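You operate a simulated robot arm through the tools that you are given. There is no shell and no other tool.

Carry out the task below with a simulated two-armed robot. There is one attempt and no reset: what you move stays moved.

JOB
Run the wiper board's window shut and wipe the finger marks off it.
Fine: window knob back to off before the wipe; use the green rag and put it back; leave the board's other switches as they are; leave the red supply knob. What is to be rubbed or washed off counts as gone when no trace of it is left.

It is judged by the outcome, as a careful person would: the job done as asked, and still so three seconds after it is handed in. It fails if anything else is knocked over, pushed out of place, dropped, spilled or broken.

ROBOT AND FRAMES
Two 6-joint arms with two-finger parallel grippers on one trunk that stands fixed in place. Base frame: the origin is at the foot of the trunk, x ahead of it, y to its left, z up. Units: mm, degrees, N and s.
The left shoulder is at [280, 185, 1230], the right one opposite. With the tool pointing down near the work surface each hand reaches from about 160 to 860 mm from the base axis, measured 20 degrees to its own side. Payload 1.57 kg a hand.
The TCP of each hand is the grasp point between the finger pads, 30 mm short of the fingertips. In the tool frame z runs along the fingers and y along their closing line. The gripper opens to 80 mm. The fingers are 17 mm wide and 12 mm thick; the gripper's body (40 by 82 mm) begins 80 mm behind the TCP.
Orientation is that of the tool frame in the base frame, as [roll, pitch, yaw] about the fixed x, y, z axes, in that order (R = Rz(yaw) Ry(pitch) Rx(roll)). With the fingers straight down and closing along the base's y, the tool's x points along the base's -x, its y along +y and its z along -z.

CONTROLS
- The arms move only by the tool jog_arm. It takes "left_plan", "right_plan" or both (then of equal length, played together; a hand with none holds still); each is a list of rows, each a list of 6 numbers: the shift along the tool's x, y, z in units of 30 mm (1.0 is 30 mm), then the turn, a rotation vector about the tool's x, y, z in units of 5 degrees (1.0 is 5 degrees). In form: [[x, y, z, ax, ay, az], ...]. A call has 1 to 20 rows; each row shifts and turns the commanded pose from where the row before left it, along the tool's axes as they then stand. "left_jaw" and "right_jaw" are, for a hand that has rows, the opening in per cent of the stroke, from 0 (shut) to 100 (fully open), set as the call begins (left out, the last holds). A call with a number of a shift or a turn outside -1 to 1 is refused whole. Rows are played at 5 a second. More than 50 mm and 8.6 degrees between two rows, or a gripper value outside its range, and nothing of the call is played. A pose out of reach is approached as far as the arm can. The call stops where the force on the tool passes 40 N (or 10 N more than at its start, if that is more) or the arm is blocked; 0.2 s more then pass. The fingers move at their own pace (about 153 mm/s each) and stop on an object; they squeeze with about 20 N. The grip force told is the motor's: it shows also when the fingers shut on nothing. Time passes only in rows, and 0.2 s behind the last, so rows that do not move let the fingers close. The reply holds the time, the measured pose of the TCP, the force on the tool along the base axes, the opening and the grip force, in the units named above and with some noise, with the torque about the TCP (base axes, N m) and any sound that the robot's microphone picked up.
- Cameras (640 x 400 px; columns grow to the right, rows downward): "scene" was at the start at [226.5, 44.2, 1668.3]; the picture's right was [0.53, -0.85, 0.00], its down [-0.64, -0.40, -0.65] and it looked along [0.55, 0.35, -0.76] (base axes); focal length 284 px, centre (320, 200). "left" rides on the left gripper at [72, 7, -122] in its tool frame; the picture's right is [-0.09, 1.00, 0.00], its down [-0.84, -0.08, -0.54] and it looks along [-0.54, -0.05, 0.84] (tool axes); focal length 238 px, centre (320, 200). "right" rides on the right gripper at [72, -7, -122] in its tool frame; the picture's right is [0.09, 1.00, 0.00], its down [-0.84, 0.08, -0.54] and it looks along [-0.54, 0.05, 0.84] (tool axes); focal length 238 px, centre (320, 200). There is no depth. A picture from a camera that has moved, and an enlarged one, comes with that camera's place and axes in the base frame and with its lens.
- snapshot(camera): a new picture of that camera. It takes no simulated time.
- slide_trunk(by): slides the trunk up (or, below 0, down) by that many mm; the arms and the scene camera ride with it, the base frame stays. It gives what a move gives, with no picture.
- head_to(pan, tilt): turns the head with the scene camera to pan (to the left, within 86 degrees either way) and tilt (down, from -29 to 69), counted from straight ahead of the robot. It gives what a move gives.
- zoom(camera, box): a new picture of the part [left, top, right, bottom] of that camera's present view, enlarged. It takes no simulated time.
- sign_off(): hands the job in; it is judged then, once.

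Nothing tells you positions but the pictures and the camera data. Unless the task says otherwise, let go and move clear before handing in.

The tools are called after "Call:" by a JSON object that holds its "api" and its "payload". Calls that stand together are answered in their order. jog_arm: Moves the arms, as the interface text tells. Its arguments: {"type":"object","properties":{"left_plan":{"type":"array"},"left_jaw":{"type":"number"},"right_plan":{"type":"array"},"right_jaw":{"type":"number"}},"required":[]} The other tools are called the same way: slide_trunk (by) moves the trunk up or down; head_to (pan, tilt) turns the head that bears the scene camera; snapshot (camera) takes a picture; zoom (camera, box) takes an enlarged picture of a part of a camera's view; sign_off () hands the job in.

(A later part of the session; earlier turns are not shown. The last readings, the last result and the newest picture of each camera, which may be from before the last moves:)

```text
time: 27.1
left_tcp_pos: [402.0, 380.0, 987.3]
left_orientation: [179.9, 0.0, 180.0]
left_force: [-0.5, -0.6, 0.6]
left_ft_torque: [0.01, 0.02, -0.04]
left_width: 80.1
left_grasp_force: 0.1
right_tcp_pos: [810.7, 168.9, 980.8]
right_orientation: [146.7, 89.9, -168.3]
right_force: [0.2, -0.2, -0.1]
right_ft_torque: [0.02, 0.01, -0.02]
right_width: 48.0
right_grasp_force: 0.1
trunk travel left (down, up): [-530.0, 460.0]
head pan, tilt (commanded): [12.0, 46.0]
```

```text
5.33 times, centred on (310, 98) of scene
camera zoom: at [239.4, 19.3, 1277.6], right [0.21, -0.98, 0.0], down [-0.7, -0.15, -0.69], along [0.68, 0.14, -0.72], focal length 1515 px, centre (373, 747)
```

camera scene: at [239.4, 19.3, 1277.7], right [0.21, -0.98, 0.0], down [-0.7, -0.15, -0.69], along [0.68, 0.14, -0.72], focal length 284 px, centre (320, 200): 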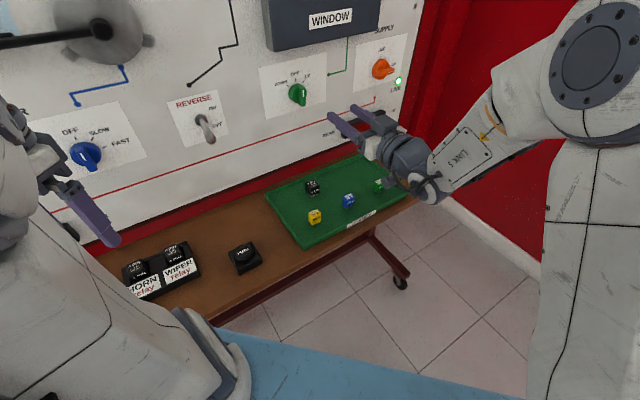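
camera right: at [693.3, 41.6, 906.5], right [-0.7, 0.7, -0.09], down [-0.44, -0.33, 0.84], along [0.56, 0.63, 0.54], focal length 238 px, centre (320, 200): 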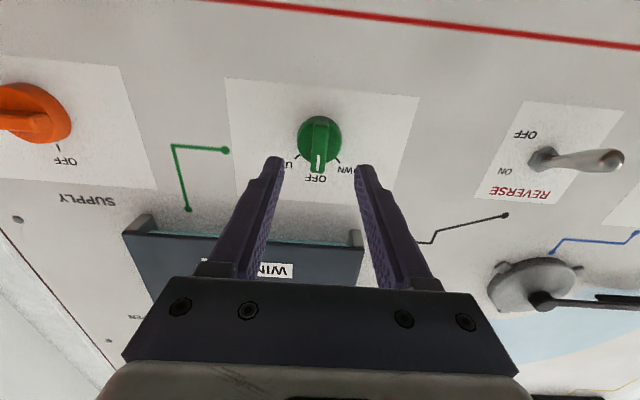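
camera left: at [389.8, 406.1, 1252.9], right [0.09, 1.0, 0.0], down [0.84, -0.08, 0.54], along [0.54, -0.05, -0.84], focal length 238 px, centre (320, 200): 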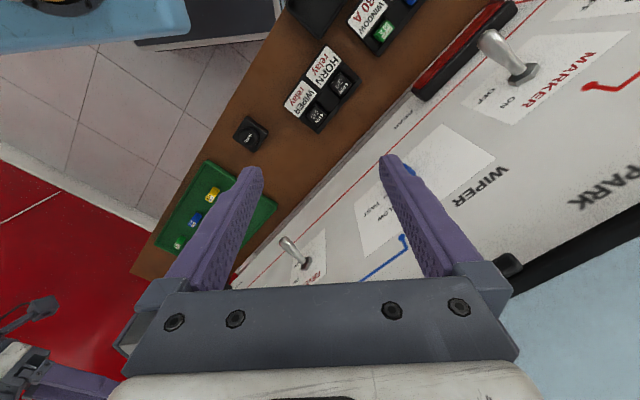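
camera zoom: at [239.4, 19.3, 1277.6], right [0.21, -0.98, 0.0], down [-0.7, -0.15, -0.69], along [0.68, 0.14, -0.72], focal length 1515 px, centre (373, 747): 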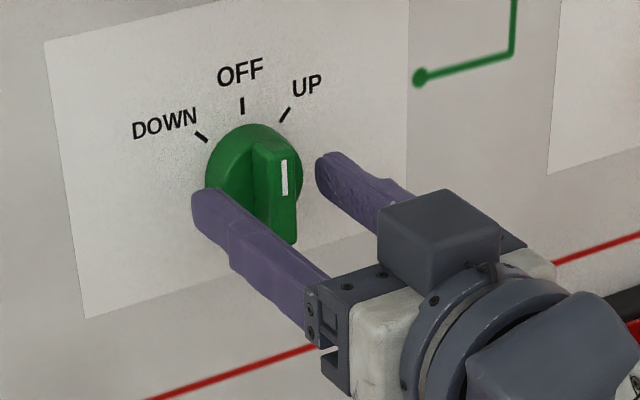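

The fingertips are beside the bar, so I'll close the gripper on it.

Call:
{"api": "jog_arm", "payload": {"right_plan": [[0, 0, 0, 0, 0, 0], [0, 0, 0, 0, 0, 0], [0, 0, 0, 0, 0, 0]], "right_jaw": 0}}

Call:
{"api": "zoom", "payload": {"camera": "scene", "box": [250, 60, 370, 135]}}

Call:
{"api": "zoom", "payload": {"camera": "right", "box": [200, 70, 440, 220]}}

```text
time: 27.9
left_tcp_pos: [401.3, 380.9, 988.6]
left_orientation: [-180.0, 0.0, 180.0]
left_force: [0.5, 0.5, -0.6]
left_ft_torque: [0.0, 0.0, -0.04]
left_width: 80.0
left_grasp_force: 0.0
right_tcp_pos: [811.9, 167.7, 980.5]
right_orientation: [176.0, 90.0, -139.0]
right_force: [8.3, -0.1, 0.6]
right_ft_torque: [-0.2, 0.2, 0.03]
right_width: 12.7
right_grasp_force: 30.2
trunk travel left (down, up): [-530.0, 460.0]
head pan, tilt (commanded): [12.0, 46.0]
```

```text
5.33 times, centred on (310, 98) of scene
camera zoom: at [239.8, 19.3, 1277.6], right [0.21, -0.98, 0.0], down [-0.7, -0.15, -0.69], along [0.68, 0.14, -0.72], focal length 1515 px, centre (373, 747)
```

zoom: 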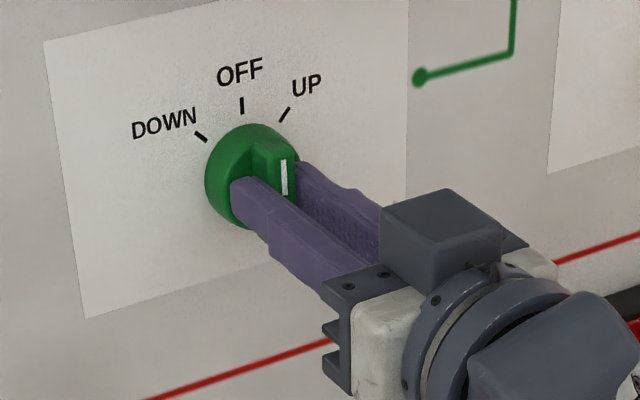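

```text
2.67 times, centred on (320, 145) of right
camera zoom: at [730.0, 77.8, 908.4], right [-0.7, 0.71, -0.09], down [-0.44, -0.33, 0.84], along [0.56, 0.63, 0.54], focal length 636 px, centre (320, 347)
```

zoom: 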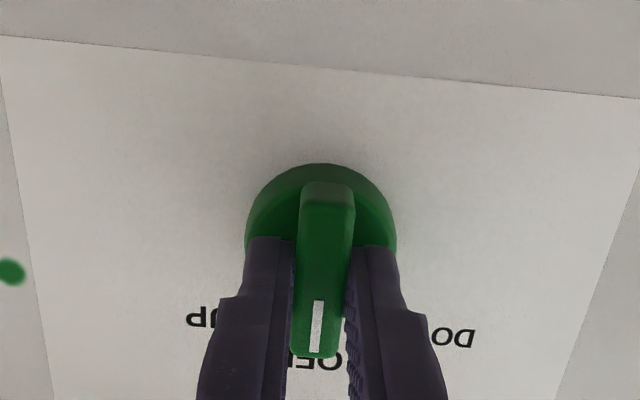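

The bar is gripped at 12.7 mm. I'll turn it clockwise towards UP in stages.

Call:
{"api": "jog_arm", "payload": {"right_plan": [[0, 0, 0, 0, 0, 1], [0, 0, 0, 0, 0, 1], [0, 0, 0, 0, 0, 1], [0, 0, 0, 0, 0, 1], [0, 0, 0, 0, 0, 1], [0, 0, 0, 0, 0, 0]]}}

Call:
{"api": "zoom", "payload": {"camera": "scene", "box": [250, 60, 370, 135]}}

```text
time: 29.3
left_tcp_pos: [402.0, 380.8, 987.2]
left_orientation: [179.9, 0.0, 179.9]
left_force: [0.7, 0.3, 0.0]
left_ft_torque: [-0.02, -0.01, 0.02]
left_width: 79.8
left_grasp_force: 0.1
right_tcp_pos: [811.5, 168.1, 980.7]
right_orientation: [90.2, 65.0, 135.0]
right_force: [7.5, -3.9, -5.2]
right_ft_torque: [0.35, -0.34, -0.33]
right_width: 12.7
right_grasp_force: 30.0
trunk travel left (down, up): [-530.0, 460.0]
head pan, tilt (commanded): [12.0, 46.0]
```

```text
5.33 times, centred on (310, 98) of scene
camera zoom: at [239.9, 19.1, 1277.5], right [0.21, -0.98, 0.0], down [-0.7, -0.15, -0.69], along [0.68, 0.14, -0.72], focal length 1515 px, centre (373, 747)
```

zoom: 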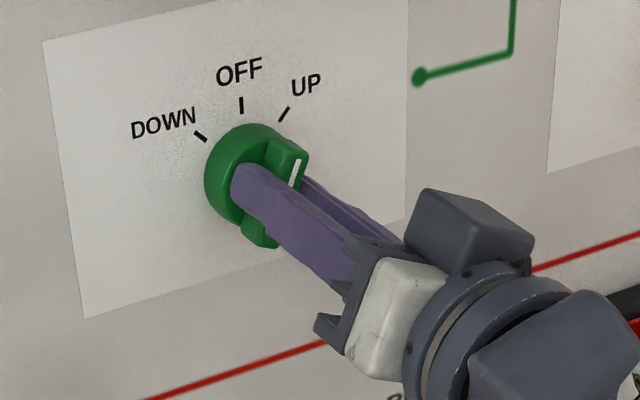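

The knob turns smoothly and is at about 25 degrees. Four more steps should bring it to the UP tick.

Call:
{"api": "jog_arm", "payload": {"right_plan": [[0, 0, 0, 0, 0, 1], [0, 0, 0, 0, 0, 1], [0, 0, 0, 0, 0, 1], [0, 0, 0, 0, 0, 1], [0, 0, 0, 0, 0, 0]]}}

Call:
{"api": "zoom", "payload": {"camera": "scene", "box": [250, 60, 370, 135]}}

Call:
{"api": "head_to", "payload": {"pan": 12, "tilt": 15}}

Call:
{"api": "snapshot", "payload": {"camera": "scene"}}

```text
time: 30.5
left_tcp_pos: [401.5, 379.6, 986.6]
left_orientation: [179.9, 0.0, 180.0]
left_force: [-0.2, 0.5, -0.6]
left_ft_torque: [0.0, 0.01, -0.03]
left_width: 79.7
left_grasp_force: 0.0
right_tcp_pos: [812.3, 168.8, 981.3]
right_orientation: [90.0, 44.9, 134.9]
right_force: [18.1, -5.0, -6.1]
right_ft_torque: [-0.27, 0.13, 0.07]
right_width: 12.8
right_grasp_force: 29.8
trunk travel left (down, up): [-530.0, 460.0]
head pan, tilt (commanded): [12.0, 46.0]
```

```text
5.33 times, centred on (310, 98) of scene
camera zoom: at [240.5, 19.1, 1277.4], right [0.21, -0.98, 0.0], down [-0.7, -0.15, -0.69], along [0.68, 0.14, -0.72], focal length 1515 px, centre (373, 747)
```

zoom: 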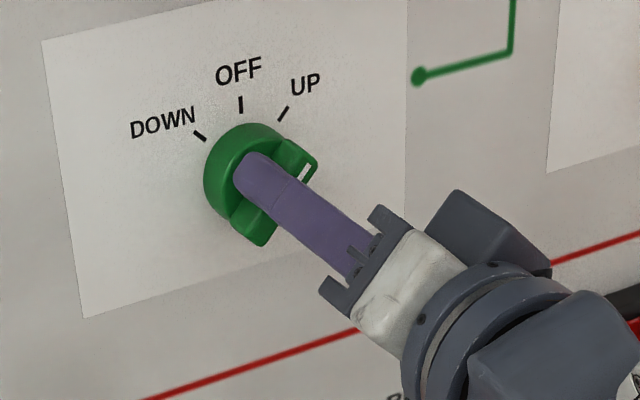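

```text
time: 31.5
left_tcp_pos: [403.1, 382.0, 986.1]
left_orientation: [180.0, -0.1, 180.0]
left_force: [-0.1, 0.1, 0.9]
left_ft_torque: [0.0, 0.01, -0.03]
left_width: 80.0
left_grasp_force: 0.0
right_tcp_pos: [810.8, 168.2, 981.3]
right_orientation: [90.0, 44.9, 134.9]
right_force: [18.9, -7.5, -9.4]
right_ft_torque: [0.17, -0.25, -0.67]
right_width: 13.0
right_grasp_force: 29.5
trunk travel left (down, up): [-530.0, 460.0]
head pan, tilt (commanded): [12.0, 15.0]
```

```text
taken
camera scene: at [253.3, 21.6, 1325.5], right [0.21, -0.98, 0.0], down [-0.26, -0.05, -0.97], along [0.94, 0.2, -0.26], focal length 284 px, centre (320, 200)
```

scene: 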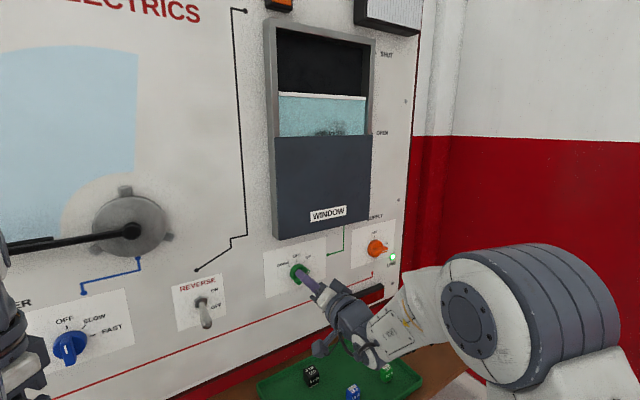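

The window is rising, with light-blue glass and marks coming into view. I'll wait a little and check again.

Call:
{"api": "jog_arm", "payload": {"right_plan": [[0, 0, 0, 0, 0, 0], [0, 0, 0, 0, 0, 0], [0, 0, 0, 0, 0, 0], [0, 0, 0, 0, 0, 0], [0, 0, 0, 0, 0, 0]]}}

Call:
{"api": "zoom", "payload": {"camera": "scene", "box": [240, 0, 420, 240]}}

```text
time: 32.7
left_tcp_pos: [402.1, 380.0, 986.1]
left_orientation: [180.0, -0.2, -180.0]
left_force: [0.6, 0.7, 0.2]
left_ft_torque: [-0.03, 0.0, 0.01]
left_width: 80.3
left_grasp_force: 0.0
right_tcp_pos: [810.9, 167.9, 980.9]
right_orientation: [90.1, 44.9, 134.9]
right_force: [19.1, -9.3, -9.6]
right_ft_torque: [0.05, -0.12, -0.48]
right_width: 13.0
right_grasp_force: 29.3
trunk travel left (down, up): [-530.0, 460.0]
head pan, tilt (commanded): [12.0, 15.0]
```

```text
1.67 times, centred on (330, 120) of scene
camera zoom: at [253.3, 21.5, 1325.6], right [0.21, -0.98, 0.0], down [-0.25, -0.05, -0.97], along [0.94, 0.2, -0.26], focal length 474 px, centre (303, 333)
```

zoom: 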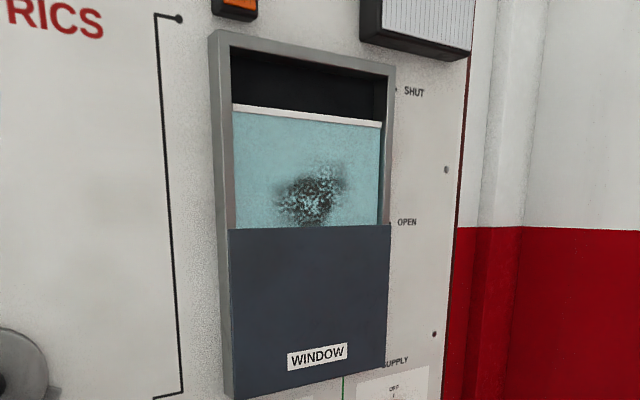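

Call:
{"api": "jog_arm", "payload": {"right_plan": [[0, 0, 0, 0, 0, 0], [0, 0, 0, 0, 0, 0], [0, 0, 0, 0, 0, 0], [0, 0, 0, 0, 0, 0], [0, 0, 0, 0, 0, 0], [0, 0, 0, 0, 0, 0]]}}

Call:
{"api": "zoom", "payload": {"camera": "scene", "box": [240, 0, 420, 240]}}

```text
time: 34.1
left_tcp_pos: [402.5, 379.7, 988.2]
left_orientation: [-180.0, -0.2, 180.0]
left_force: [0.0, 0.2, -0.2]
left_ft_torque: [0.02, 0.02, 0.0]
left_width: 79.8
left_grasp_force: 0.0
right_tcp_pos: [811.3, 167.7, 980.6]
right_orientation: [90.2, 44.9, 134.8]
right_force: [19.5, -9.7, -8.7]
right_ft_torque: [0.05, -0.07, -0.43]
right_width: 12.8
right_grasp_force: 30.1
trunk travel left (down, up): [-530.0, 460.0]
head pan, tilt (commanded): [12.0, 15.0]
```

```text
1.67 times, centred on (330, 120) of scene
camera zoom: at [253.3, 21.5, 1325.6], right [0.21, -0.98, 0.0], down [-0.25, -0.05, -0.97], along [0.94, 0.2, -0.26], focal length 474 px, centre (303, 333)
```

zoom: 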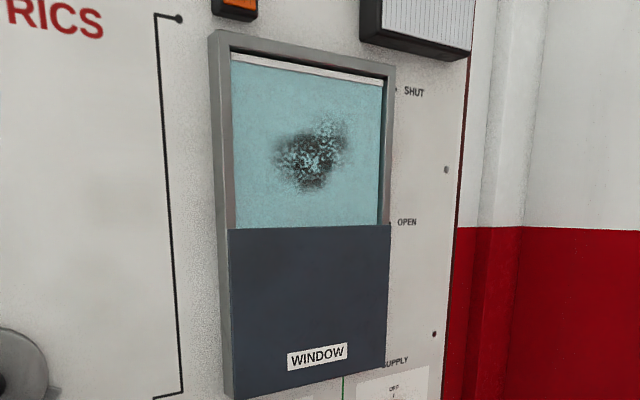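

Call:
{"api": "jog_arm", "payload": {"right_plan": [[0, 0, 0, 0, 0, 0], [0, 0, 0, 0, 0, 0], [0, 0, 0, 0, 0, 0], [0, 0, 0, 0, 0, 0], [0, 0, 0, 0, 0, 0], [0, 0, 0, 0, 0, 0]]}}

Call:
{"api": "zoom", "payload": {"camera": "scene", "box": [240, 0, 420, 240]}}

```text
time: 35.5
left_tcp_pos: [401.8, 380.5, 986.8]
left_orientation: [179.9, -0.1, 179.9]
left_force: [-1.0, 0.0, -0.1]
left_ft_torque: [0.02, 0.0, 0.0]
left_width: 80.2
left_grasp_force: 0.2
right_tcp_pos: [810.5, 168.3, 980.7]
right_orientation: [90.1, 45.0, 134.9]
right_force: [19.0, -8.3, -10.0]
right_ft_torque: [-0.03, -0.04, -0.34]
right_width: 13.0
right_grasp_force: 29.6
trunk travel left (down, up): [-530.0, 460.0]
head pan, tilt (commanded): [12.0, 15.0]
```

```text
1.67 times, centred on (330, 120) of scene
camera zoom: at [253.3, 21.4, 1325.6], right [0.21, -0.98, 0.0], down [-0.25, -0.05, -0.97], along [0.94, 0.2, -0.26], focal length 474 px, centre (303, 333)
```

zoom: 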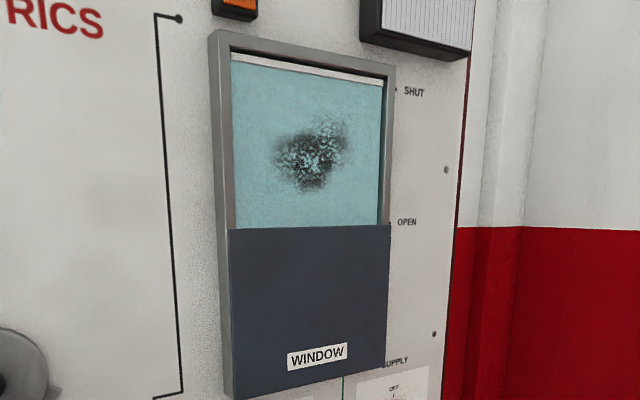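

The pane has stopped at SHUT and is the same in two pictures 1.4 s apart. I'll turn the knob back 45 degrees to OFF.

Call:
{"api": "jog_arm", "payload": {"right_plan": [[0, 0, 0, 0, 0, -1], [0, 0, 0, 0, 0, -1], [0, 0, 0, 0, 0, -1], [0, 0, 0, 0, 0, -1], [0, 0, 0, 0, 0, -1], [0, 0, 0, 0, 0, -1], [0, 0, 0, 0, 0, -1], [0, 0, 0, 0, 0, -1], [0, 0, 0, 0, 0, -1], [0, 0, 0, 0, 0, 0]]}}

Call:
{"api": "snapshot", "payload": {"camera": "scene"}}

Call:
{"api": "zoom", "payload": {"camera": "right", "box": [200, 70, 440, 220]}}

```text
time: 37.7
left_tcp_pos: [401.2, 380.7, 988.4]
left_orientation: [-180.0, -0.1, -180.0]
left_force: [0.5, -0.4, 0.1]
left_ft_torque: [-0.01, -0.01, 0.0]
left_width: 80.1
left_grasp_force: 0.0
right_tcp_pos: [811.2, 168.5, 980.5]
right_orientation: [-125.1, 89.9, -80.2]
right_force: [15.1, -7.4, -9.2]
right_ft_torque: [0.34, -0.33, -0.19]
right_width: 13.0
right_grasp_force: 29.8
trunk travel left (down, up): [-530.0, 460.0]
head pan, tilt (commanded): [12.0, 15.0]
```

```text
taken
camera scene: at [253.1, 21.4, 1325.6], right [0.21, -0.98, 0.0], down [-0.25, -0.05, -0.97], along [0.94, 0.2, -0.26], focal length 284 px, centre (320, 200)
```

scene: 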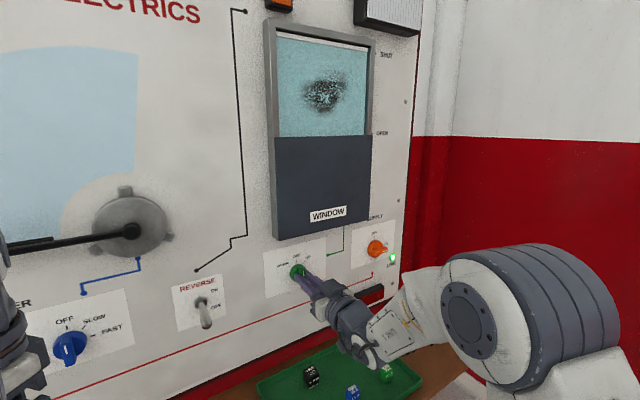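

```text
2.67 times, centred on (320, 145) of right
camera zoom: at [729.9, 77.5, 908.6], right [-0.7, 0.7, -0.09], down [-0.44, -0.33, 0.84], along [0.56, 0.63, 0.54], focal length 636 px, centre (320, 347)
```

zoom: 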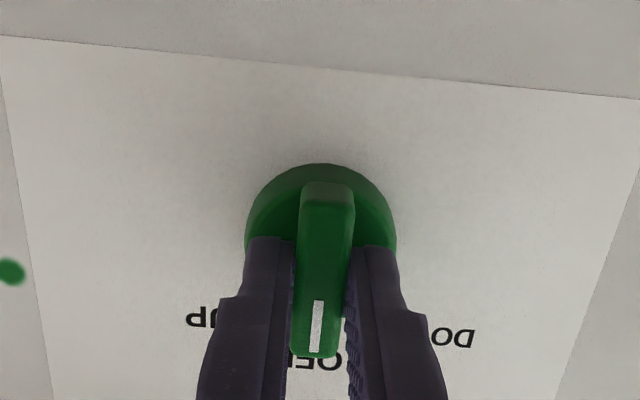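

The knob is vertical at OFF again. I'll open the gripper and back straight off.

Call:
{"api": "jog_arm", "payload": {"right_plan": [[0, 0, 0, 0, 0, 0], [0, 0, 0, 0, 0, 0], [0, 0, -0.7, 0, 0, 0], [0, 0, -1, 0, 0, 0], [0, 0, -1, 0, 0, 0], [0, 0, -1, 0, 0, 0], [0, 0, 0, 0, 0, 0]], "right_jaw": 60}}

Call:
{"api": "zoom", "payload": {"camera": "right", "box": [240, 70, 400, 170]}}

Call:
{"api": "zoom", "payload": {"camera": "scene", "box": [240, 0, 420, 240]}}

```text
time: 39.3
left_tcp_pos: [401.0, 381.5, 986.6]
left_orientation: [180.0, 0.0, 180.0]
left_force: [0.4, -0.7, -0.2]
left_ft_torque: [0.0, -0.01, -0.01]
left_width: 79.8
left_grasp_force: 0.1
right_tcp_pos: [731.1, 89.6, 981.3]
right_orientation: [-43.3, 89.9, 1.6]
right_force: [0.5, 0.0, 0.4]
right_ft_torque: [0.03, 0.02, -0.02]
right_width: 48.2
right_grasp_force: 0.0
trunk travel left (down, up): [-530.0, 460.0]
head pan, tilt (commanded): [12.0, 15.0]
```

```text
4.00 times, centred on (320, 120) of right
camera zoom: at [650.3, -1.0, 908.5], right [-0.7, 0.7, -0.09], down [-0.44, -0.33, 0.84], along [0.56, 0.63, 0.54], focal length 953 px, centre (320, 520)
```

zoom: 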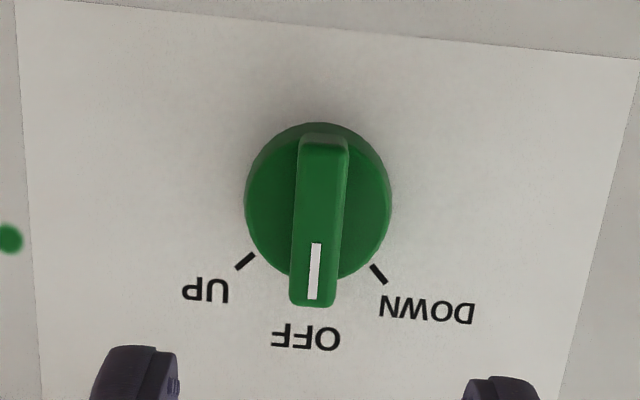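

```text
1.67 times, centred on (330, 120) of scene
camera zoom: at [252.1, 21.7, 1325.8], right [0.21, -0.98, 0.0], down [-0.25, -0.05, -0.97], along [0.94, 0.2, -0.26], focal length 474 px, centre (303, 333)
```

zoom: 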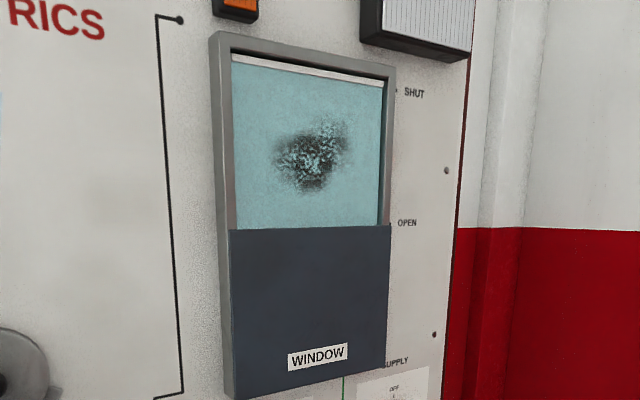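

The window is shut and the knob is at OFF; the marks sit mid-pane. Next I'll raise the trunk, park the right arm out of the way, and look at the rag.

Call:
{"api": "slide_trunk", "payload": {"by": 395}}

Call:
{"api": "snapshot", "payload": {"camera": "right"}}

Call:
{"api": "head_to", "payload": {"pan": 12, "tilt": 35}}

Call:
{"api": "snapshot", "payload": {"camera": "scene"}}

```text
time: 43.1
left_tcp_pos: [401.9, 382.0, 1381.9]
left_orientation: [180.0, 0.0, 180.0]
left_force: [0.1, 0.1, -0.3]
left_ft_torque: [0.02, 0.01, -0.03]
left_width: 80.3
left_grasp_force: 0.0
right_tcp_pos: [732.1, 91.0, 1375.7]
right_orientation: [-35.8, 89.9, 9.0]
right_force: [0.2, -0.4, -0.3]
right_ft_torque: [0.0, -0.03, -0.04]
right_width: 48.1
right_grasp_force: 0.0
trunk travel left (down, up): [-925.0, 65.0]
head pan, tilt (commanded): [12.0, 15.0]
```

```text
taken
camera right: at [650.6, -0.8, 1303.5], right [-0.7, 0.7, -0.09], down [-0.44, -0.33, 0.84], along [0.56, 0.63, 0.54], focal length 238 px, centre (320, 200)
```

right: 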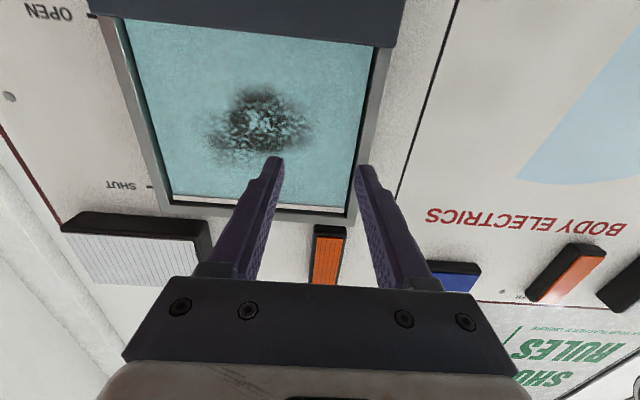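

```text
time: 43.9
left_tcp_pos: [401.1, 380.3, 1382.1]
left_orientation: [179.9, 0.0, -180.0]
left_force: [0.3, 0.3, -0.5]
left_ft_torque: [0.01, -0.03, 0.02]
left_width: 79.9
left_grasp_force: 0.0
right_tcp_pos: [732.6, 90.1, 1376.6]
right_orientation: [-33.6, 90.0, 11.4]
right_force: [0.2, 0.1, 0.1]
right_ft_torque: [0.03, 0.02, 0.0]
right_width: 47.8
right_grasp_force: 0.2
trunk travel left (down, up): [-925.0, 65.0]
head pan, tilt (commanded): [12.0, 35.0]
```

```text
taken
camera scene: at [246.9, 20.6, 1688.9], right [0.21, -0.98, 0.0], down [-0.56, -0.12, -0.82], along [0.8, 0.17, -0.57], focal length 284 px, centre (320, 200)
```

scene: 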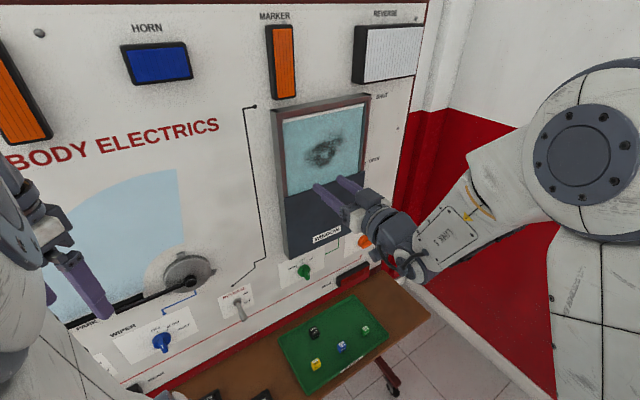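

The mark is centred at about (885, 147, 1383) on the glass, roughly 120 mm wide by 90 mm tall. I'll park the right arm to the right with its fingers down.

Call:
{"api": "jog_arm", "payload": {"right_plan": [[0, 0, -1, 0, 0, 0], [0, 0, -1, 0, 0, 0], [0, 0, -1, 0, 0, 0], [0, 0, 0, 0, 1, 0], [0, 0, 0, 0, 1, 0], [0, 0, 0, 0, 1, 0], [0, 0, 0, 0, 1, 0], [0, 0, 0, 0, 1, 0], [0, 0, 0, 0, 1, 0], [0, 0, 0, 0, 1, 0], [0, 0, 0, 0, 1, 0], [0, 0, 0, 0, 1, 0], [0, 0, 0, 0, 1, 0], [0, 0, 0, 0, 1, 0], [0, 0, 0, 0, 1, 0], [0, 0, 0, 0, 1, 0], [0, 0, 0, 0, 1, 0], [0, 0, 0, 0, 1, 0], [0, 0, 0, 0, 1, 0], [0, 0, 0, 0, 1, 0]]}}

Call:
{"api": "jog_arm", "payload": {"right_plan": [[0.97, -0.43, 0, 0, 1, 0], [0.97, -0.43, 0, 0, 0, 0], [0.97, -0.43, 0, 0, 0, 0], [0.97, -0.43, 0, 0, 0, 0], [0.97, -0.43, 0, 0, 0, 0], [0.97, -0.43, 0, 0, 0, 0], [0.97, -0.43, 0, 0, 0, 0], [0.97, -0.43, 0, 0, 0, 0], [0.97, -0.43, 0, 0, 0, 0], [0.97, -0.43, 0, 0, 0, 0], [0, 0, 0, 0, 0, 0]]}}

Call:
{"api": "snapshot", "payload": {"camera": "scene"}}

```text
time: 48.1
left_tcp_pos: [401.3, 380.4, 1382.3]
left_orientation: [-180.0, 0.0, 180.0]
left_force: [-0.3, -0.3, -0.6]
left_ft_torque: [-0.01, -0.02, 0.01]
left_width: 80.0
left_grasp_force: 0.1
right_tcp_pos: [676.3, 27.5, 1378.2]
right_orientation: [-179.9, 5.0, -135.1]
right_force: [0.6, 0.0, 0.5]
right_ft_torque: [0.01, -0.01, -0.01]
right_width: 47.9
right_grasp_force: 0.2
right hand out of reach, approached as far as the arm can: row 3
trunk travel left (down, up): [-925.0, 65.0]
head pan, tilt (commanded): [12.0, 35.0]
```

```text
time: 50.5
left_tcp_pos: [402.0, 380.9, 1382.0]
left_orientation: [-179.9, 0.0, -179.9]
left_force: [-1.3, 0.6, -0.3]
left_ft_torque: [-0.02, 0.04, -0.04]
left_width: 80.0
left_grasp_force: 0.0
right_tcp_pos: [562.8, -266.2, 1375.1]
right_orientation: [180.0, 0.1, -135.1]
right_force: [-0.2, 0.5, -0.3]
right_ft_torque: [0.01, -0.04, 0.04]
right_width: 48.0
right_grasp_force: 0.0
trunk travel left (down, up): [-925.0, 65.0]
head pan, tilt (commanded): [12.0, 35.0]
```

```text
taken
camera scene: at [246.8, 20.4, 1688.9], right [0.21, -0.98, 0.0], down [-0.56, -0.12, -0.82], along [0.8, 0.17, -0.57], focal length 284 px, centre (320, 200)
```

scene: 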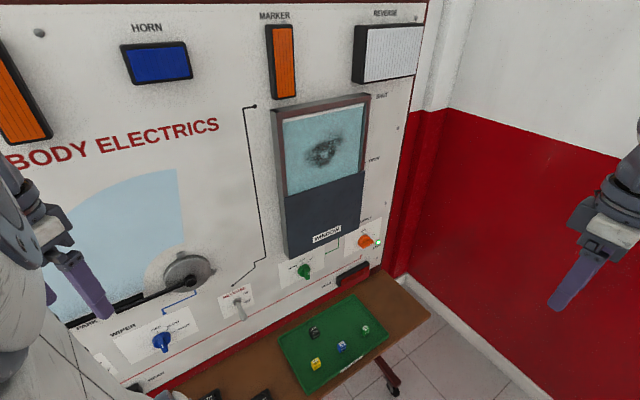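

The right arm is parked. Now I'll check, empty-handed, that the left arm can face the window, starting with a straight shift along the board.

Call:
{"api": "jog_arm", "payload": {"left_plan": [[-0.918, -0.951, 0, 0, 0, 0], [-0.918, -0.951, 0, 0, 0, 0], [-0.918, -0.951, 0, 0, 0, 0], [-0.918, -0.951, 0, 0, 0, 0], [-0.918, -0.951, 0, 0, 0, 0], [-0.918, -0.951, 0, 0, 0, 0], [-0.918, -0.951, 0, 0, 0, 0], [-0.918, -0.951, 0, 0, 0, 0], [-0.918, -0.951, 0, 0, 0, 0], [-0.918, -0.951, 0, 0, 0, 0], [-0.918, -0.951, 0, 0, 0, 0], [-0.918, -0.951, 0, 0, 0, 0], [0, 0, 0, 0, 0, 0]]}}

Call:
{"api": "snapshot", "payload": {"camera": "scene"}}

```text
time: 53.3
left_tcp_pos: [730.7, 37.4, 1381.6]
left_orientation: [180.0, 0.1, -179.8]
left_force: [0.7, 0.3, -0.6]
left_ft_torque: [0.04, 0.04, 0.0]
left_width: 80.1
left_grasp_force: 0.0
right_tcp_pos: [563.0, -266.5, 1375.0]
right_orientation: [-180.0, 0.0, -135.1]
right_force: [-0.6, 0.7, -0.5]
right_ft_torque: [0.05, 0.02, 0.01]
right_width: 47.7
right_grasp_force: 0.0
trunk travel left (down, up): [-925.0, 65.0]
head pan, tilt (commanded): [12.0, 35.0]
```

```text
taken
camera scene: at [247.1, 20.3, 1688.8], right [0.21, -0.98, 0.0], down [-0.56, -0.12, -0.82], along [0.8, 0.17, -0.57], focal length 284 px, centre (320, 200)
```

scene: 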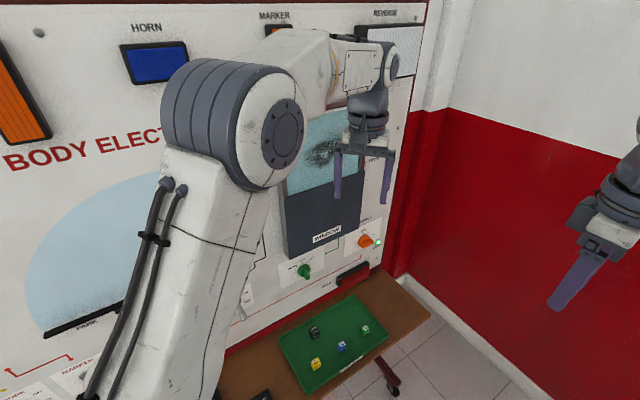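

The left arm reaches across easily. Next I'll test the yaw and pitch to face the glass.

Call:
{"api": "jog_arm", "payload": {"left_plan": [[0, 0, 0, 0, 0, -1], [0, 0, 0, 0, 0, -1], [0, 0, 0, 0, 0, -1], [0, 0, 0, 0, 0, -1], [0, 0, 0, 0, 0, -1], [0, 0, 0, 0, 0, -1], [0, 0, 0, 0, 0, -1], [0, 0, 0, 0, 0, -1], [0, 0, 0, 0, 0, -1], [0, 0, 0, 0, -1, 0], [0, 0, 0, 0, -1, 0], [0, 0, 0, 0, -1, 0], [0, 0, 0, 0, -1, 0], [0, 0, 0, 0, -1, 0], [0, 0, 0, 0, -1, 0], [0, 0, 0, 0, 0, 0]]}}

Call:
{"api": "snapshot", "payload": {"camera": "scene"}}

```text
time: 56.7
left_tcp_pos: [732.3, 38.7, 1382.2]
left_orientation: [-179.9, 30.1, -134.9]
left_force: [-0.2, -0.7, 0.5]
left_ft_torque: [0.01, 0.01, -0.01]
left_width: 80.1
left_grasp_force: 0.0
right_tcp_pos: [562.8, -266.5, 1375.0]
right_orientation: [180.0, 0.1, -135.2]
right_force: [0.3, 0.8, -0.5]
right_ft_torque: [0.01, 0.02, -0.01]
right_width: 48.1
right_grasp_force: 0.1
trunk travel left (down, up): [-925.0, 65.0]
head pan, tilt (commanded): [12.0, 35.0]
```

```text
taken
camera scene: at [246.8, 20.4, 1688.8], right [0.21, -0.98, 0.0], down [-0.56, -0.12, -0.82], along [0.8, 0.17, -0.57], focal length 284 px, centre (320, 200)
```

scene: 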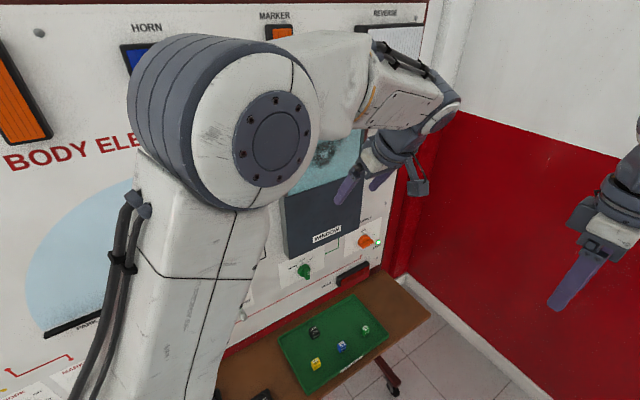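

Call:
{"api": "jog_arm", "payload": {"left_plan": [[0, 0, 0, 0, -1, 0], [0, 0, 0, 0, -1, 0], [0, 0, 0, 0, -1, 0], [0, 0, 0, 0, -1, 0], [0, 0, 0, 0, -1, 0], [0, 0, 0, 0, -1, 0], [0, 0, 0, 0, 0, 0]]}}

Call:
{"api": "snapshot", "payload": {"camera": "scene"}}

```text
time: 58.3
left_tcp_pos: [731.0, 37.8, 1383.1]
left_orientation: [-180.0, 60.1, -134.8]
left_force: [0.7, -0.2, 0.1]
left_ft_torque: [0.01, 0.0, -0.01]
left_width: 80.4
left_grasp_force: 0.1
right_tcp_pos: [562.4, -265.3, 1375.4]
right_orientation: [-179.9, -0.1, -135.1]
right_force: [-0.7, 0.3, -0.1]
right_ft_torque: [0.0, -0.01, 0.0]
right_width: 47.8
right_grasp_force: 0.1
trunk travel left (down, up): [-925.0, 65.0]
head pan, tilt (commanded): [12.0, 35.0]
```

```text
taken
camera scene: at [246.9, 20.4, 1688.8], right [0.21, -0.98, 0.0], down [-0.56, -0.12, -0.82], along [0.8, 0.17, -0.57], focal length 284 px, centre (320, 200)
```

scene: 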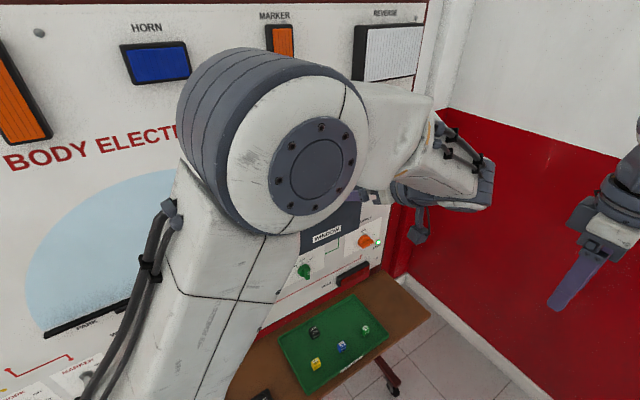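

Call:
{"api": "jog_arm", "payload": {"left_plan": [[0, 0, 0, 0, -1, 0], [0, 0, 0, 0, -1, 0], [0, 0, 0, 0, -1, 0], [0, 0, 0, 0, -1, 0], [0, 0, 0, 0, -1, 0], [0, 0, 0, 0, -1, 0], [0, 0, 0, 0, 0, 0]]}}

Call:
{"api": "snapshot", "payload": {"camera": "scene"}}

Call:
{"api": "snapshot", "payload": {"camera": "left"}}

```text
time: 59.9
left_tcp_pos: [731.6, 38.7, 1382.0]
left_orientation: [-6.4, 89.8, 38.6]
left_force: [0.3, -0.5, -0.4]
left_ft_torque: [-0.01, -0.01, -0.01]
left_width: 79.8
left_grasp_force: 0.0
right_tcp_pos: [563.1, -266.6, 1375.7]
right_orientation: [-179.9, 0.0, -135.1]
right_force: [-0.4, 0.4, 0.6]
right_ft_torque: [-0.02, -0.01, 0.04]
right_width: 48.1
right_grasp_force: 0.0
trunk travel left (down, up): [-925.0, 65.0]
head pan, tilt (commanded): [12.0, 35.0]
```

```text
taken
camera scene: at [247.0, 20.4, 1688.8], right [0.21, -0.98, 0.0], down [-0.56, -0.12, -0.82], along [0.8, 0.17, -0.57], focal length 284 px, centre (320, 200)
```

scene: 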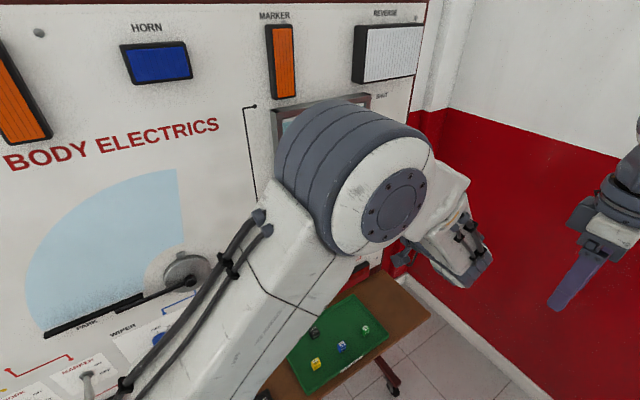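

```text
taken
camera left: at [641.0, -42.3, 1309.1], right [-0.7, 0.7, 0.09], down [-0.33, -0.44, 0.84], along [0.63, 0.56, 0.54], focal length 238 px, centre (320, 200)
```

left: 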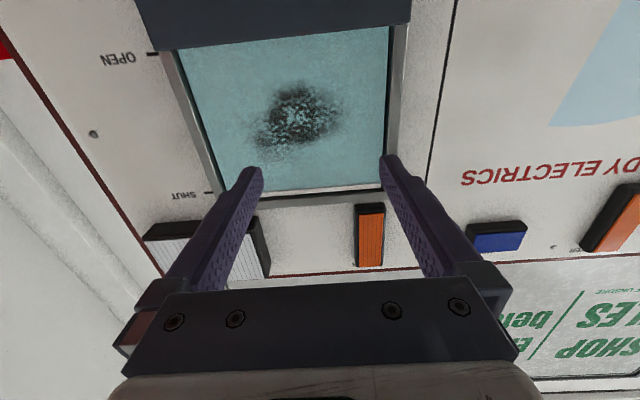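

The left arm can face the window squarely. While it's out of the way, I'll look at the rag and cart.

Call:
{"api": "head_to", "payload": {"pan": 80, "tilt": 50}}

Call:
{"api": "snapshot", "payload": {"camera": "scene"}}

Call:
{"api": "zoom", "payload": {"camera": "scene", "box": [200, 100, 440, 250]}}

```text
time: 61.3
left_tcp_pos: [731.4, 39.3, 1382.6]
left_orientation: [137.6, 90.0, -177.3]
left_force: [0.5, 0.3, 0.8]
left_ft_torque: [0.01, 0.04, 0.01]
left_width: 80.0
left_grasp_force: 0.1
right_tcp_pos: [563.3, -267.3, 1375.4]
right_orientation: [-180.0, 0.0, -135.1]
right_force: [-1.1, -0.2, 0.0]
right_ft_torque: [-0.01, 0.01, 0.02]
right_width: 47.8
right_grasp_force: 0.1
trunk travel left (down, up): [-925.0, 65.0]
head pan, tilt (commanded): [80.0, 50.0]
```

```text
taken
camera scene: at [174.1, 78.0, 1667.1], right [0.98, -0.17, 0.0], down [-0.13, -0.75, -0.64], along [0.11, 0.63, -0.77], focal length 284 px, centre (320, 200)
```

scene: 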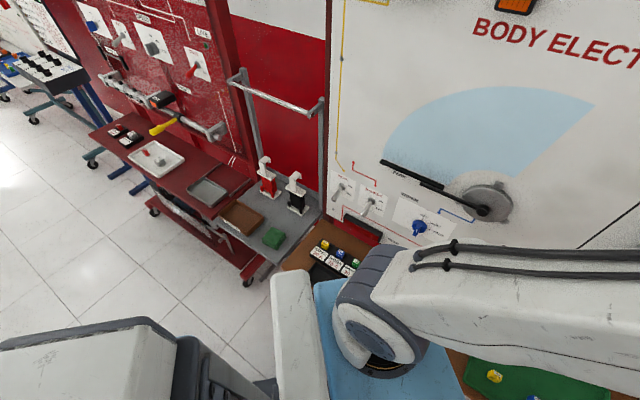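

```text
2.67 times, centred on (320, 175) of scene
camera zoom: at [174.1, 78.0, 1667.1], right [0.98, -0.17, 0.0], down [-0.13, -0.75, -0.64], along [0.11, 0.63, -0.77], focal length 758 px, centre (320, 267)
```

zoom: 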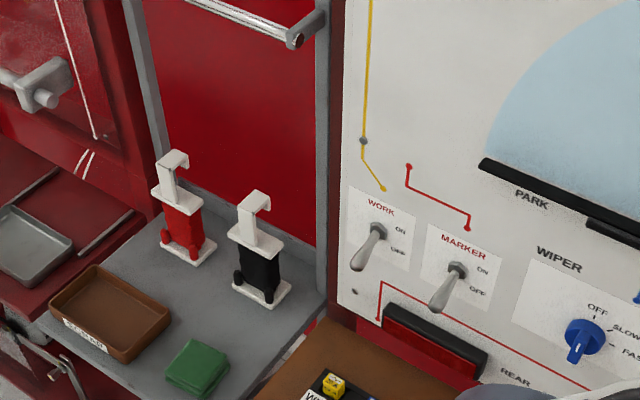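

The rag is a folded square of about 65 mm at roughly (107, 670) on the grey cart, its edges at 45 degrees to the base axes. I'll point the left hand down again, keeping the 45-degree yaw to match the rag, and carry it along the board to the left.

Call:
{"api": "jog_arm", "payload": {"left_plan": [[0, 0, 0, 0, 1, 0], [0, 0, 0, 0, 1, 0], [0, 0, 0, 0, 1, 0], [0, 0, 0, 0, 1, 0], [0, 0, 0, 0, 1, 0], [0, 0, 0, 0, 1, 0], [0, 0, 0, 0, 1, 0], [0, 0, 0, 0, 1, 0], [0, 0, 0, 0, 1, 0], [0, 0, 0, 0, 1, 0], [0, 0, 0, 0, 1, 0], [0, 0, 0, 0, 1, 0], [0, 0, 0, 0, 1, 0], [0, 0, 0, 0, 1, 0], [0, 0, 0, 0, 1, 0], [0, 0, 0, 0, 1, 0], [0, 0, 0, 0, 1, 0], [0, 0, 0, 0, 1, 0], [0, 0, 0, 0, 0, 0]]}}

Call:
{"api": "jog_arm", "payload": {"left_plan": [[0, 1, 0, 0, 0, 0], [0, 1, 0, 0, 0, 0], [0, 1, 0, 0, 0, 0], [0, 1, 0, 0, 0, 0], [0, 1, 0, 0, 0, 0], [0, 1, 0, 0, 0, 0], [0, 1, 0, 0, 0, 0], [0, 1, 0, 0, 0, 0], [0, 1, 0, 0, 0, 0], [0, 1, 0, 0, 0, 0], [0, 1, 0, 0, 0, 0], [0, 1, 0, 0, 0, 0], [0, 1, 0, 0, 0, 0], [0, 1, 0, 0, 0, 0], [0, 1, 0, 0, 0, 0], [0, 1, 0, 0, 0, 0], [0, 0, 0, 0, 0, 0]]}}

Call:
{"api": "snapshot", "payload": {"camera": "scene"}}

Call:
{"api": "snapshot", "payload": {"camera": "left"}}

```text
time: 65.3
left_tcp_pos: [732.4, 38.9, 1381.1]
left_orientation: [-180.0, -0.1, -135.0]
left_force: [0.0, 0.6, 0.6]
left_ft_torque: [0.0, 0.0, 0.01]
left_width: 80.1
left_grasp_force: 0.0
right_tcp_pos: [562.7, -265.1, 1376.2]
right_orientation: [180.0, 0.0, -135.1]
right_force: [-0.2, -0.5, 1.3]
right_ft_torque: [-0.02, 0.0, 0.0]
right_width: 48.0
right_grasp_force: 0.1
trunk travel left (down, up): [-925.0, 65.0]
head pan, tilt (commanded): [80.0, 50.0]
```

```text
time: 68.9
left_tcp_pos: [396.4, 383.6, 1381.4]
left_orientation: [180.0, 0.0, -134.9]
left_force: [0.6, 0.1, -0.1]
left_ft_torque: [0.03, 0.0, 0.01]
left_width: 79.9
left_grasp_force: 0.1
left hand out of reach, approached as far as the arm can: row 13, 14
right_tcp_pos: [561.8, -266.6, 1376.4]
right_orientation: [-179.9, -0.1, -135.1]
right_force: [0.1, -0.5, 0.4]
right_ft_torque: [-0.02, 0.02, 0.0]
right_width: 48.0
right_grasp_force: 0.0
trunk travel left (down, up): [-925.0, 65.0]
head pan, tilt (commanded): [80.0, 50.0]
```

```text
taken
camera scene: at [174.0, 78.1, 1667.1], right [0.98, -0.17, 0.0], down [-0.13, -0.75, -0.64], along [0.11, 0.63, -0.77], focal length 284 px, centre (320, 200)
```

scene: 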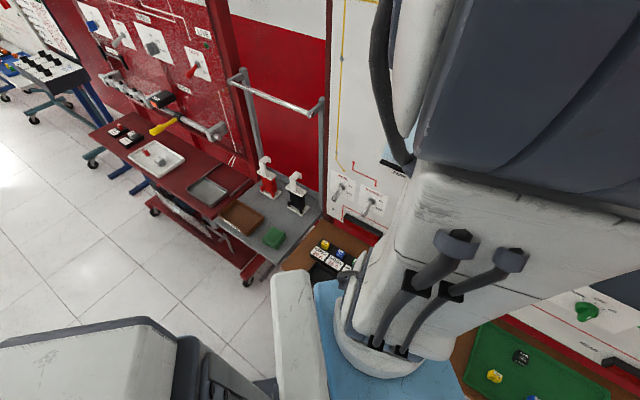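

```text
taken
camera left: at [341.1, 337.7, 1502.0], right [-0.64, 0.77, 0.0], down [0.65, 0.54, 0.54], along [0.42, 0.35, -0.84], focal length 238 px, centre (320, 200)
```

left: 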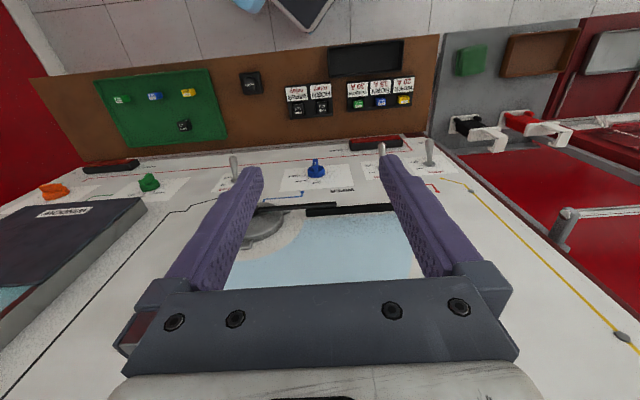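

I now triangulate the rag's top centre at about (106, 670, 767). I'll move the left hand diagonally down to hover about 180 mm above it.

Call:
{"api": "jog_arm", "payload": {"left_plan": [[0.02, 0.89, 0.958, 0, 0, 0], [0.02, 0.89, 0.958, 0, 0, 0], [0.02, 0.89, 0.958, 0, 0, 0], [0.02, 0.89, 0.958, 0, 0, 0], [0.02, 0.89, 0.958, 0, 0, 0], [0.02, 0.89, 0.958, 0, 0, 0], [0.02, 0.89, 0.958, 0, 0, 0], [0, 0, 0, 0, 0, 0]]}}

Call:
{"api": "snapshot", "payload": {"camera": "scene"}}

Call:
{"api": "snapshot", "payload": {"camera": "left"}}

```text
time: 70.7
left_tcp_pos: [262.0, 511.3, 1179.0]
left_orientation: [-180.0, 0.0, -135.0]
left_force: [-0.2, 0.6, 0.0]
left_ft_torque: [0.01, -0.04, 0.01]
left_width: 79.8
left_grasp_force: 0.1
right_tcp_pos: [562.8, -265.5, 1375.7]
right_orientation: [-180.0, 0.0, -135.1]
right_force: [0.1, 0.6, 1.0]
right_ft_torque: [0.0, 0.01, 0.0]
right_width: 48.2
right_grasp_force: 0.1
trunk travel left (down, up): [-925.0, 65.0]
head pan, tilt (commanded): [80.0, 50.0]
```

```text
taken
camera scene: at [174.0, 78.4, 1667.1], right [0.98, -0.17, 0.0], down [-0.13, -0.75, -0.64], along [0.11, 0.63, -0.77], focal length 284 px, centre (320, 200)
```

scene: 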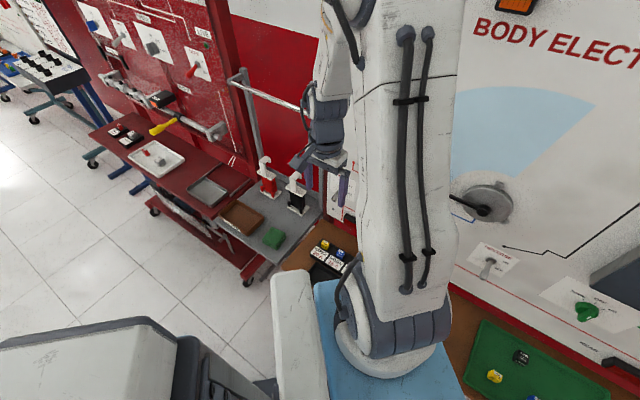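

```text
taken
camera left: at [207.3, 465.6, 1299.6], right [-0.64, 0.77, 0.0], down [0.65, 0.54, 0.54], along [0.42, 0.35, -0.84], focal length 238 px, centre (320, 200)
```

left: 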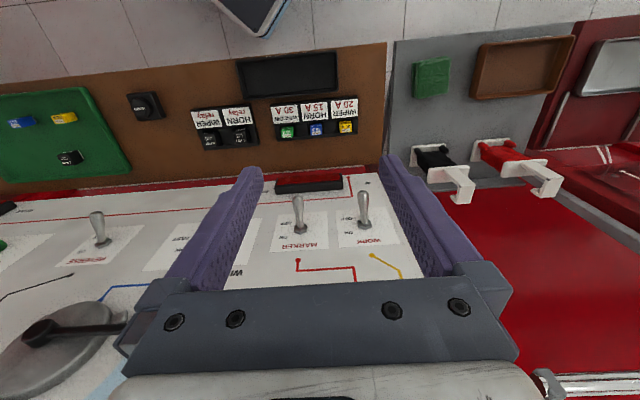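

Call:
{"api": "jog_arm", "payload": {"left_plan": [[-0.013, 0.83, 0.922, 0, 0, 0], [-0.013, 0.83, 0.922, 0, 0, 0], [-0.013, 0.83, 0.922, 0, 0, 0], [-0.013, 0.83, 0.922, 0, 0, 0], [-0.013, 0.83, 0.922, 0, 0, 0], [-0.013, 0.83, 0.922, 0, 0, 0], [-0.013, 0.83, 0.922, 0, 0, 0], [-0.013, 0.83, 0.922, 0, 0, 0], [-0.013, 0.83, 0.922, 0, 0, 0], [0, 0, 0, 0, 0, 0]]}}

Call:
{"api": "snapshot", "payload": {"camera": "scene"}}

Call:
{"api": "snapshot", "payload": {"camera": "left"}}

```text
time: 72.9
left_tcp_pos: [108.7, 671.1, 931.4]
left_orientation: [-180.0, 0.0, -135.0]
left_force: [-0.9, -0.5, -0.6]
left_ft_torque: [-0.01, -0.01, 0.01]
left_width: 80.1
left_grasp_force: 0.0
right_tcp_pos: [562.7, -266.0, 1376.6]
right_orientation: [-180.0, 0.0, -135.1]
right_force: [-0.1, 0.0, 0.2]
right_ft_torque: [-0.03, 0.01, 0.03]
right_width: 47.9
right_grasp_force: 0.0
trunk travel left (down, up): [-925.0, 65.0]
head pan, tilt (commanded): [80.0, 50.0]
```

```text
taken
camera scene: at [174.0, 78.4, 1667.1], right [0.98, -0.17, 0.0], down [-0.13, -0.75, -0.64], along [0.11, 0.63, -0.77], focal length 284 px, centre (320, 200)
```

scene: 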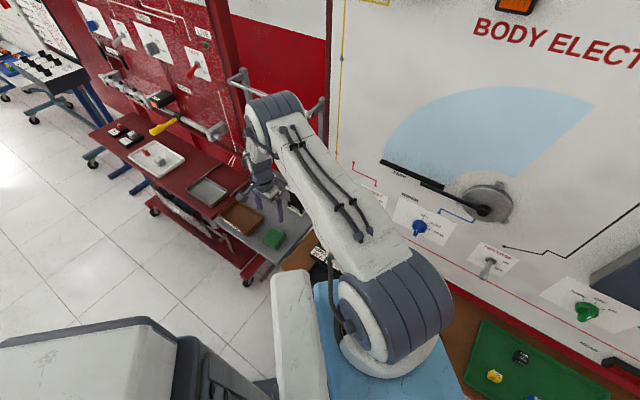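

```text
taken
camera left: at [54.2, 625.8, 1052.0], right [-0.64, 0.77, 0.0], down [0.65, 0.54, 0.54], along [0.42, 0.35, -0.84], focal length 238 px, centre (320, 200)
```

left: 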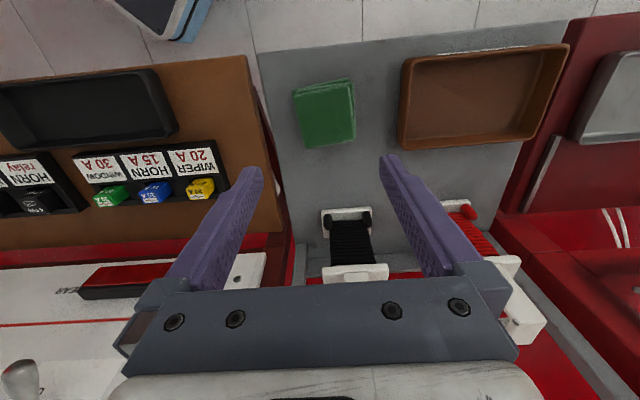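

The rag is visible between the fingers. I'll zoom in for its exact outline.

Call:
{"api": "zoom", "payload": {"camera": "left", "box": [260, 55, 400, 160]}}

```text
3.81 times, centred on (330, 108) of left
camera zoom: at [54.2, 625.8, 1052.0], right [-0.64, 0.77, 0.0], down [0.65, 0.54, 0.54], along [0.42, 0.35, -0.84], focal length 908 px, centre (282, 552)
```

zoom: 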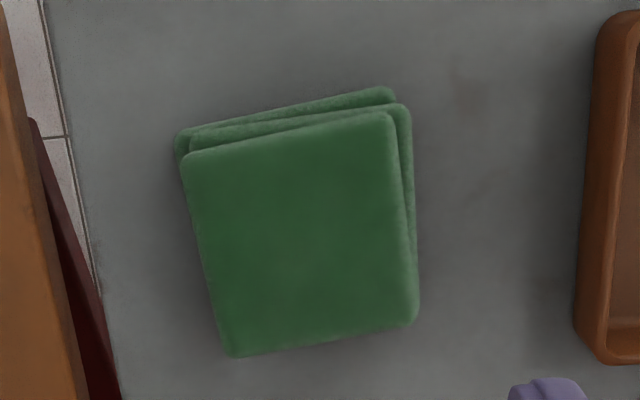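

The rag is about 62 mm square, offset +7.6 mm in tool y and turned about −6 degrees. I'll align to it and come down to z≈850 to check.

Call:
{"api": "jog_arm", "payload": {"left_plan": [[0, 0.127, 0.5, 0, 0, -0.58], [0, 0.127, 0.5, 0, 0, -0.58], [0, 0, 0.85, 0, 0, 0], [0, 0, 0.85, 0, 0, 0], [0, 0, 0, 0, 0, 0]], "left_jaw": 100}}

Call:
{"api": "snapshot", "payload": {"camera": "left"}}

Call:
{"api": "zoom", "payload": {"camera": "left", "box": [230, 70, 410, 190]}}

```text
time: 74.1
left_tcp_pos: [100.0, 677.7, 849.6]
left_orientation: [-179.9, -0.2, -129.1]
left_force: [0.2, -0.5, 0.5]
left_ft_torque: [-0.02, 0.01, 0.03]
left_width: 80.0
left_grasp_force: 0.1
right_tcp_pos: [562.7, -266.0, 1374.6]
right_orientation: [179.9, 0.0, -135.1]
right_force: [-0.2, -0.5, 0.6]
right_ft_torque: [0.0, -0.02, 0.03]
right_width: 48.2
right_grasp_force: 0.1
trunk travel left (down, up): [-925.0, 65.0]
head pan, tilt (commanded): [80.0, 50.0]
```

```text
taken
camera left: at [50.8, 625.7, 969.8], right [-0.71, 0.7, 0.0], down [0.59, 0.6, 0.54], along [0.38, 0.39, -0.84], focal length 238 px, centre (320, 200)
```

left: 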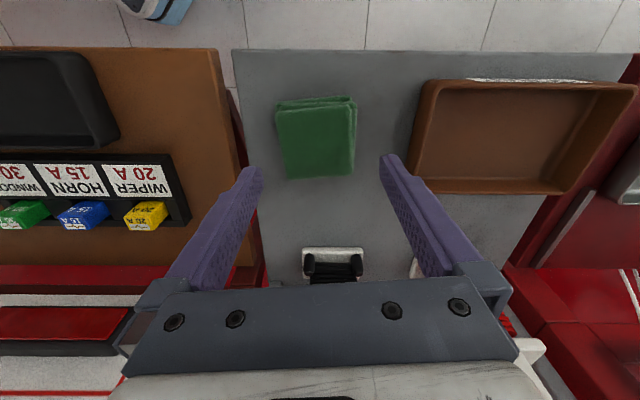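

```text
3.33 times, centred on (320, 130) of left
camera zoom: at [50.8, 625.7, 969.8], right [-0.71, 0.7, 0.0], down [0.59, 0.6, 0.54], along [0.38, 0.39, -0.84], focal length 794 px, centre (320, 433)
```

zoom: 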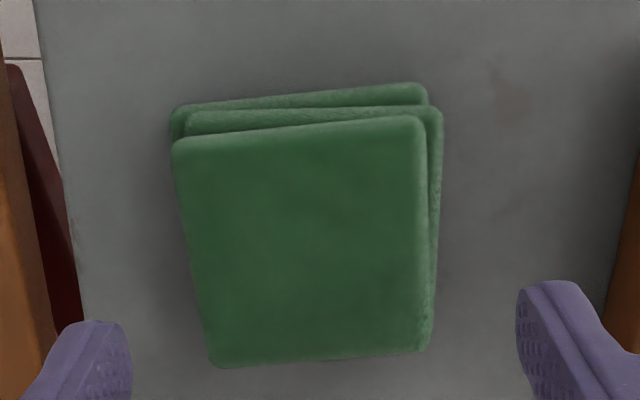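

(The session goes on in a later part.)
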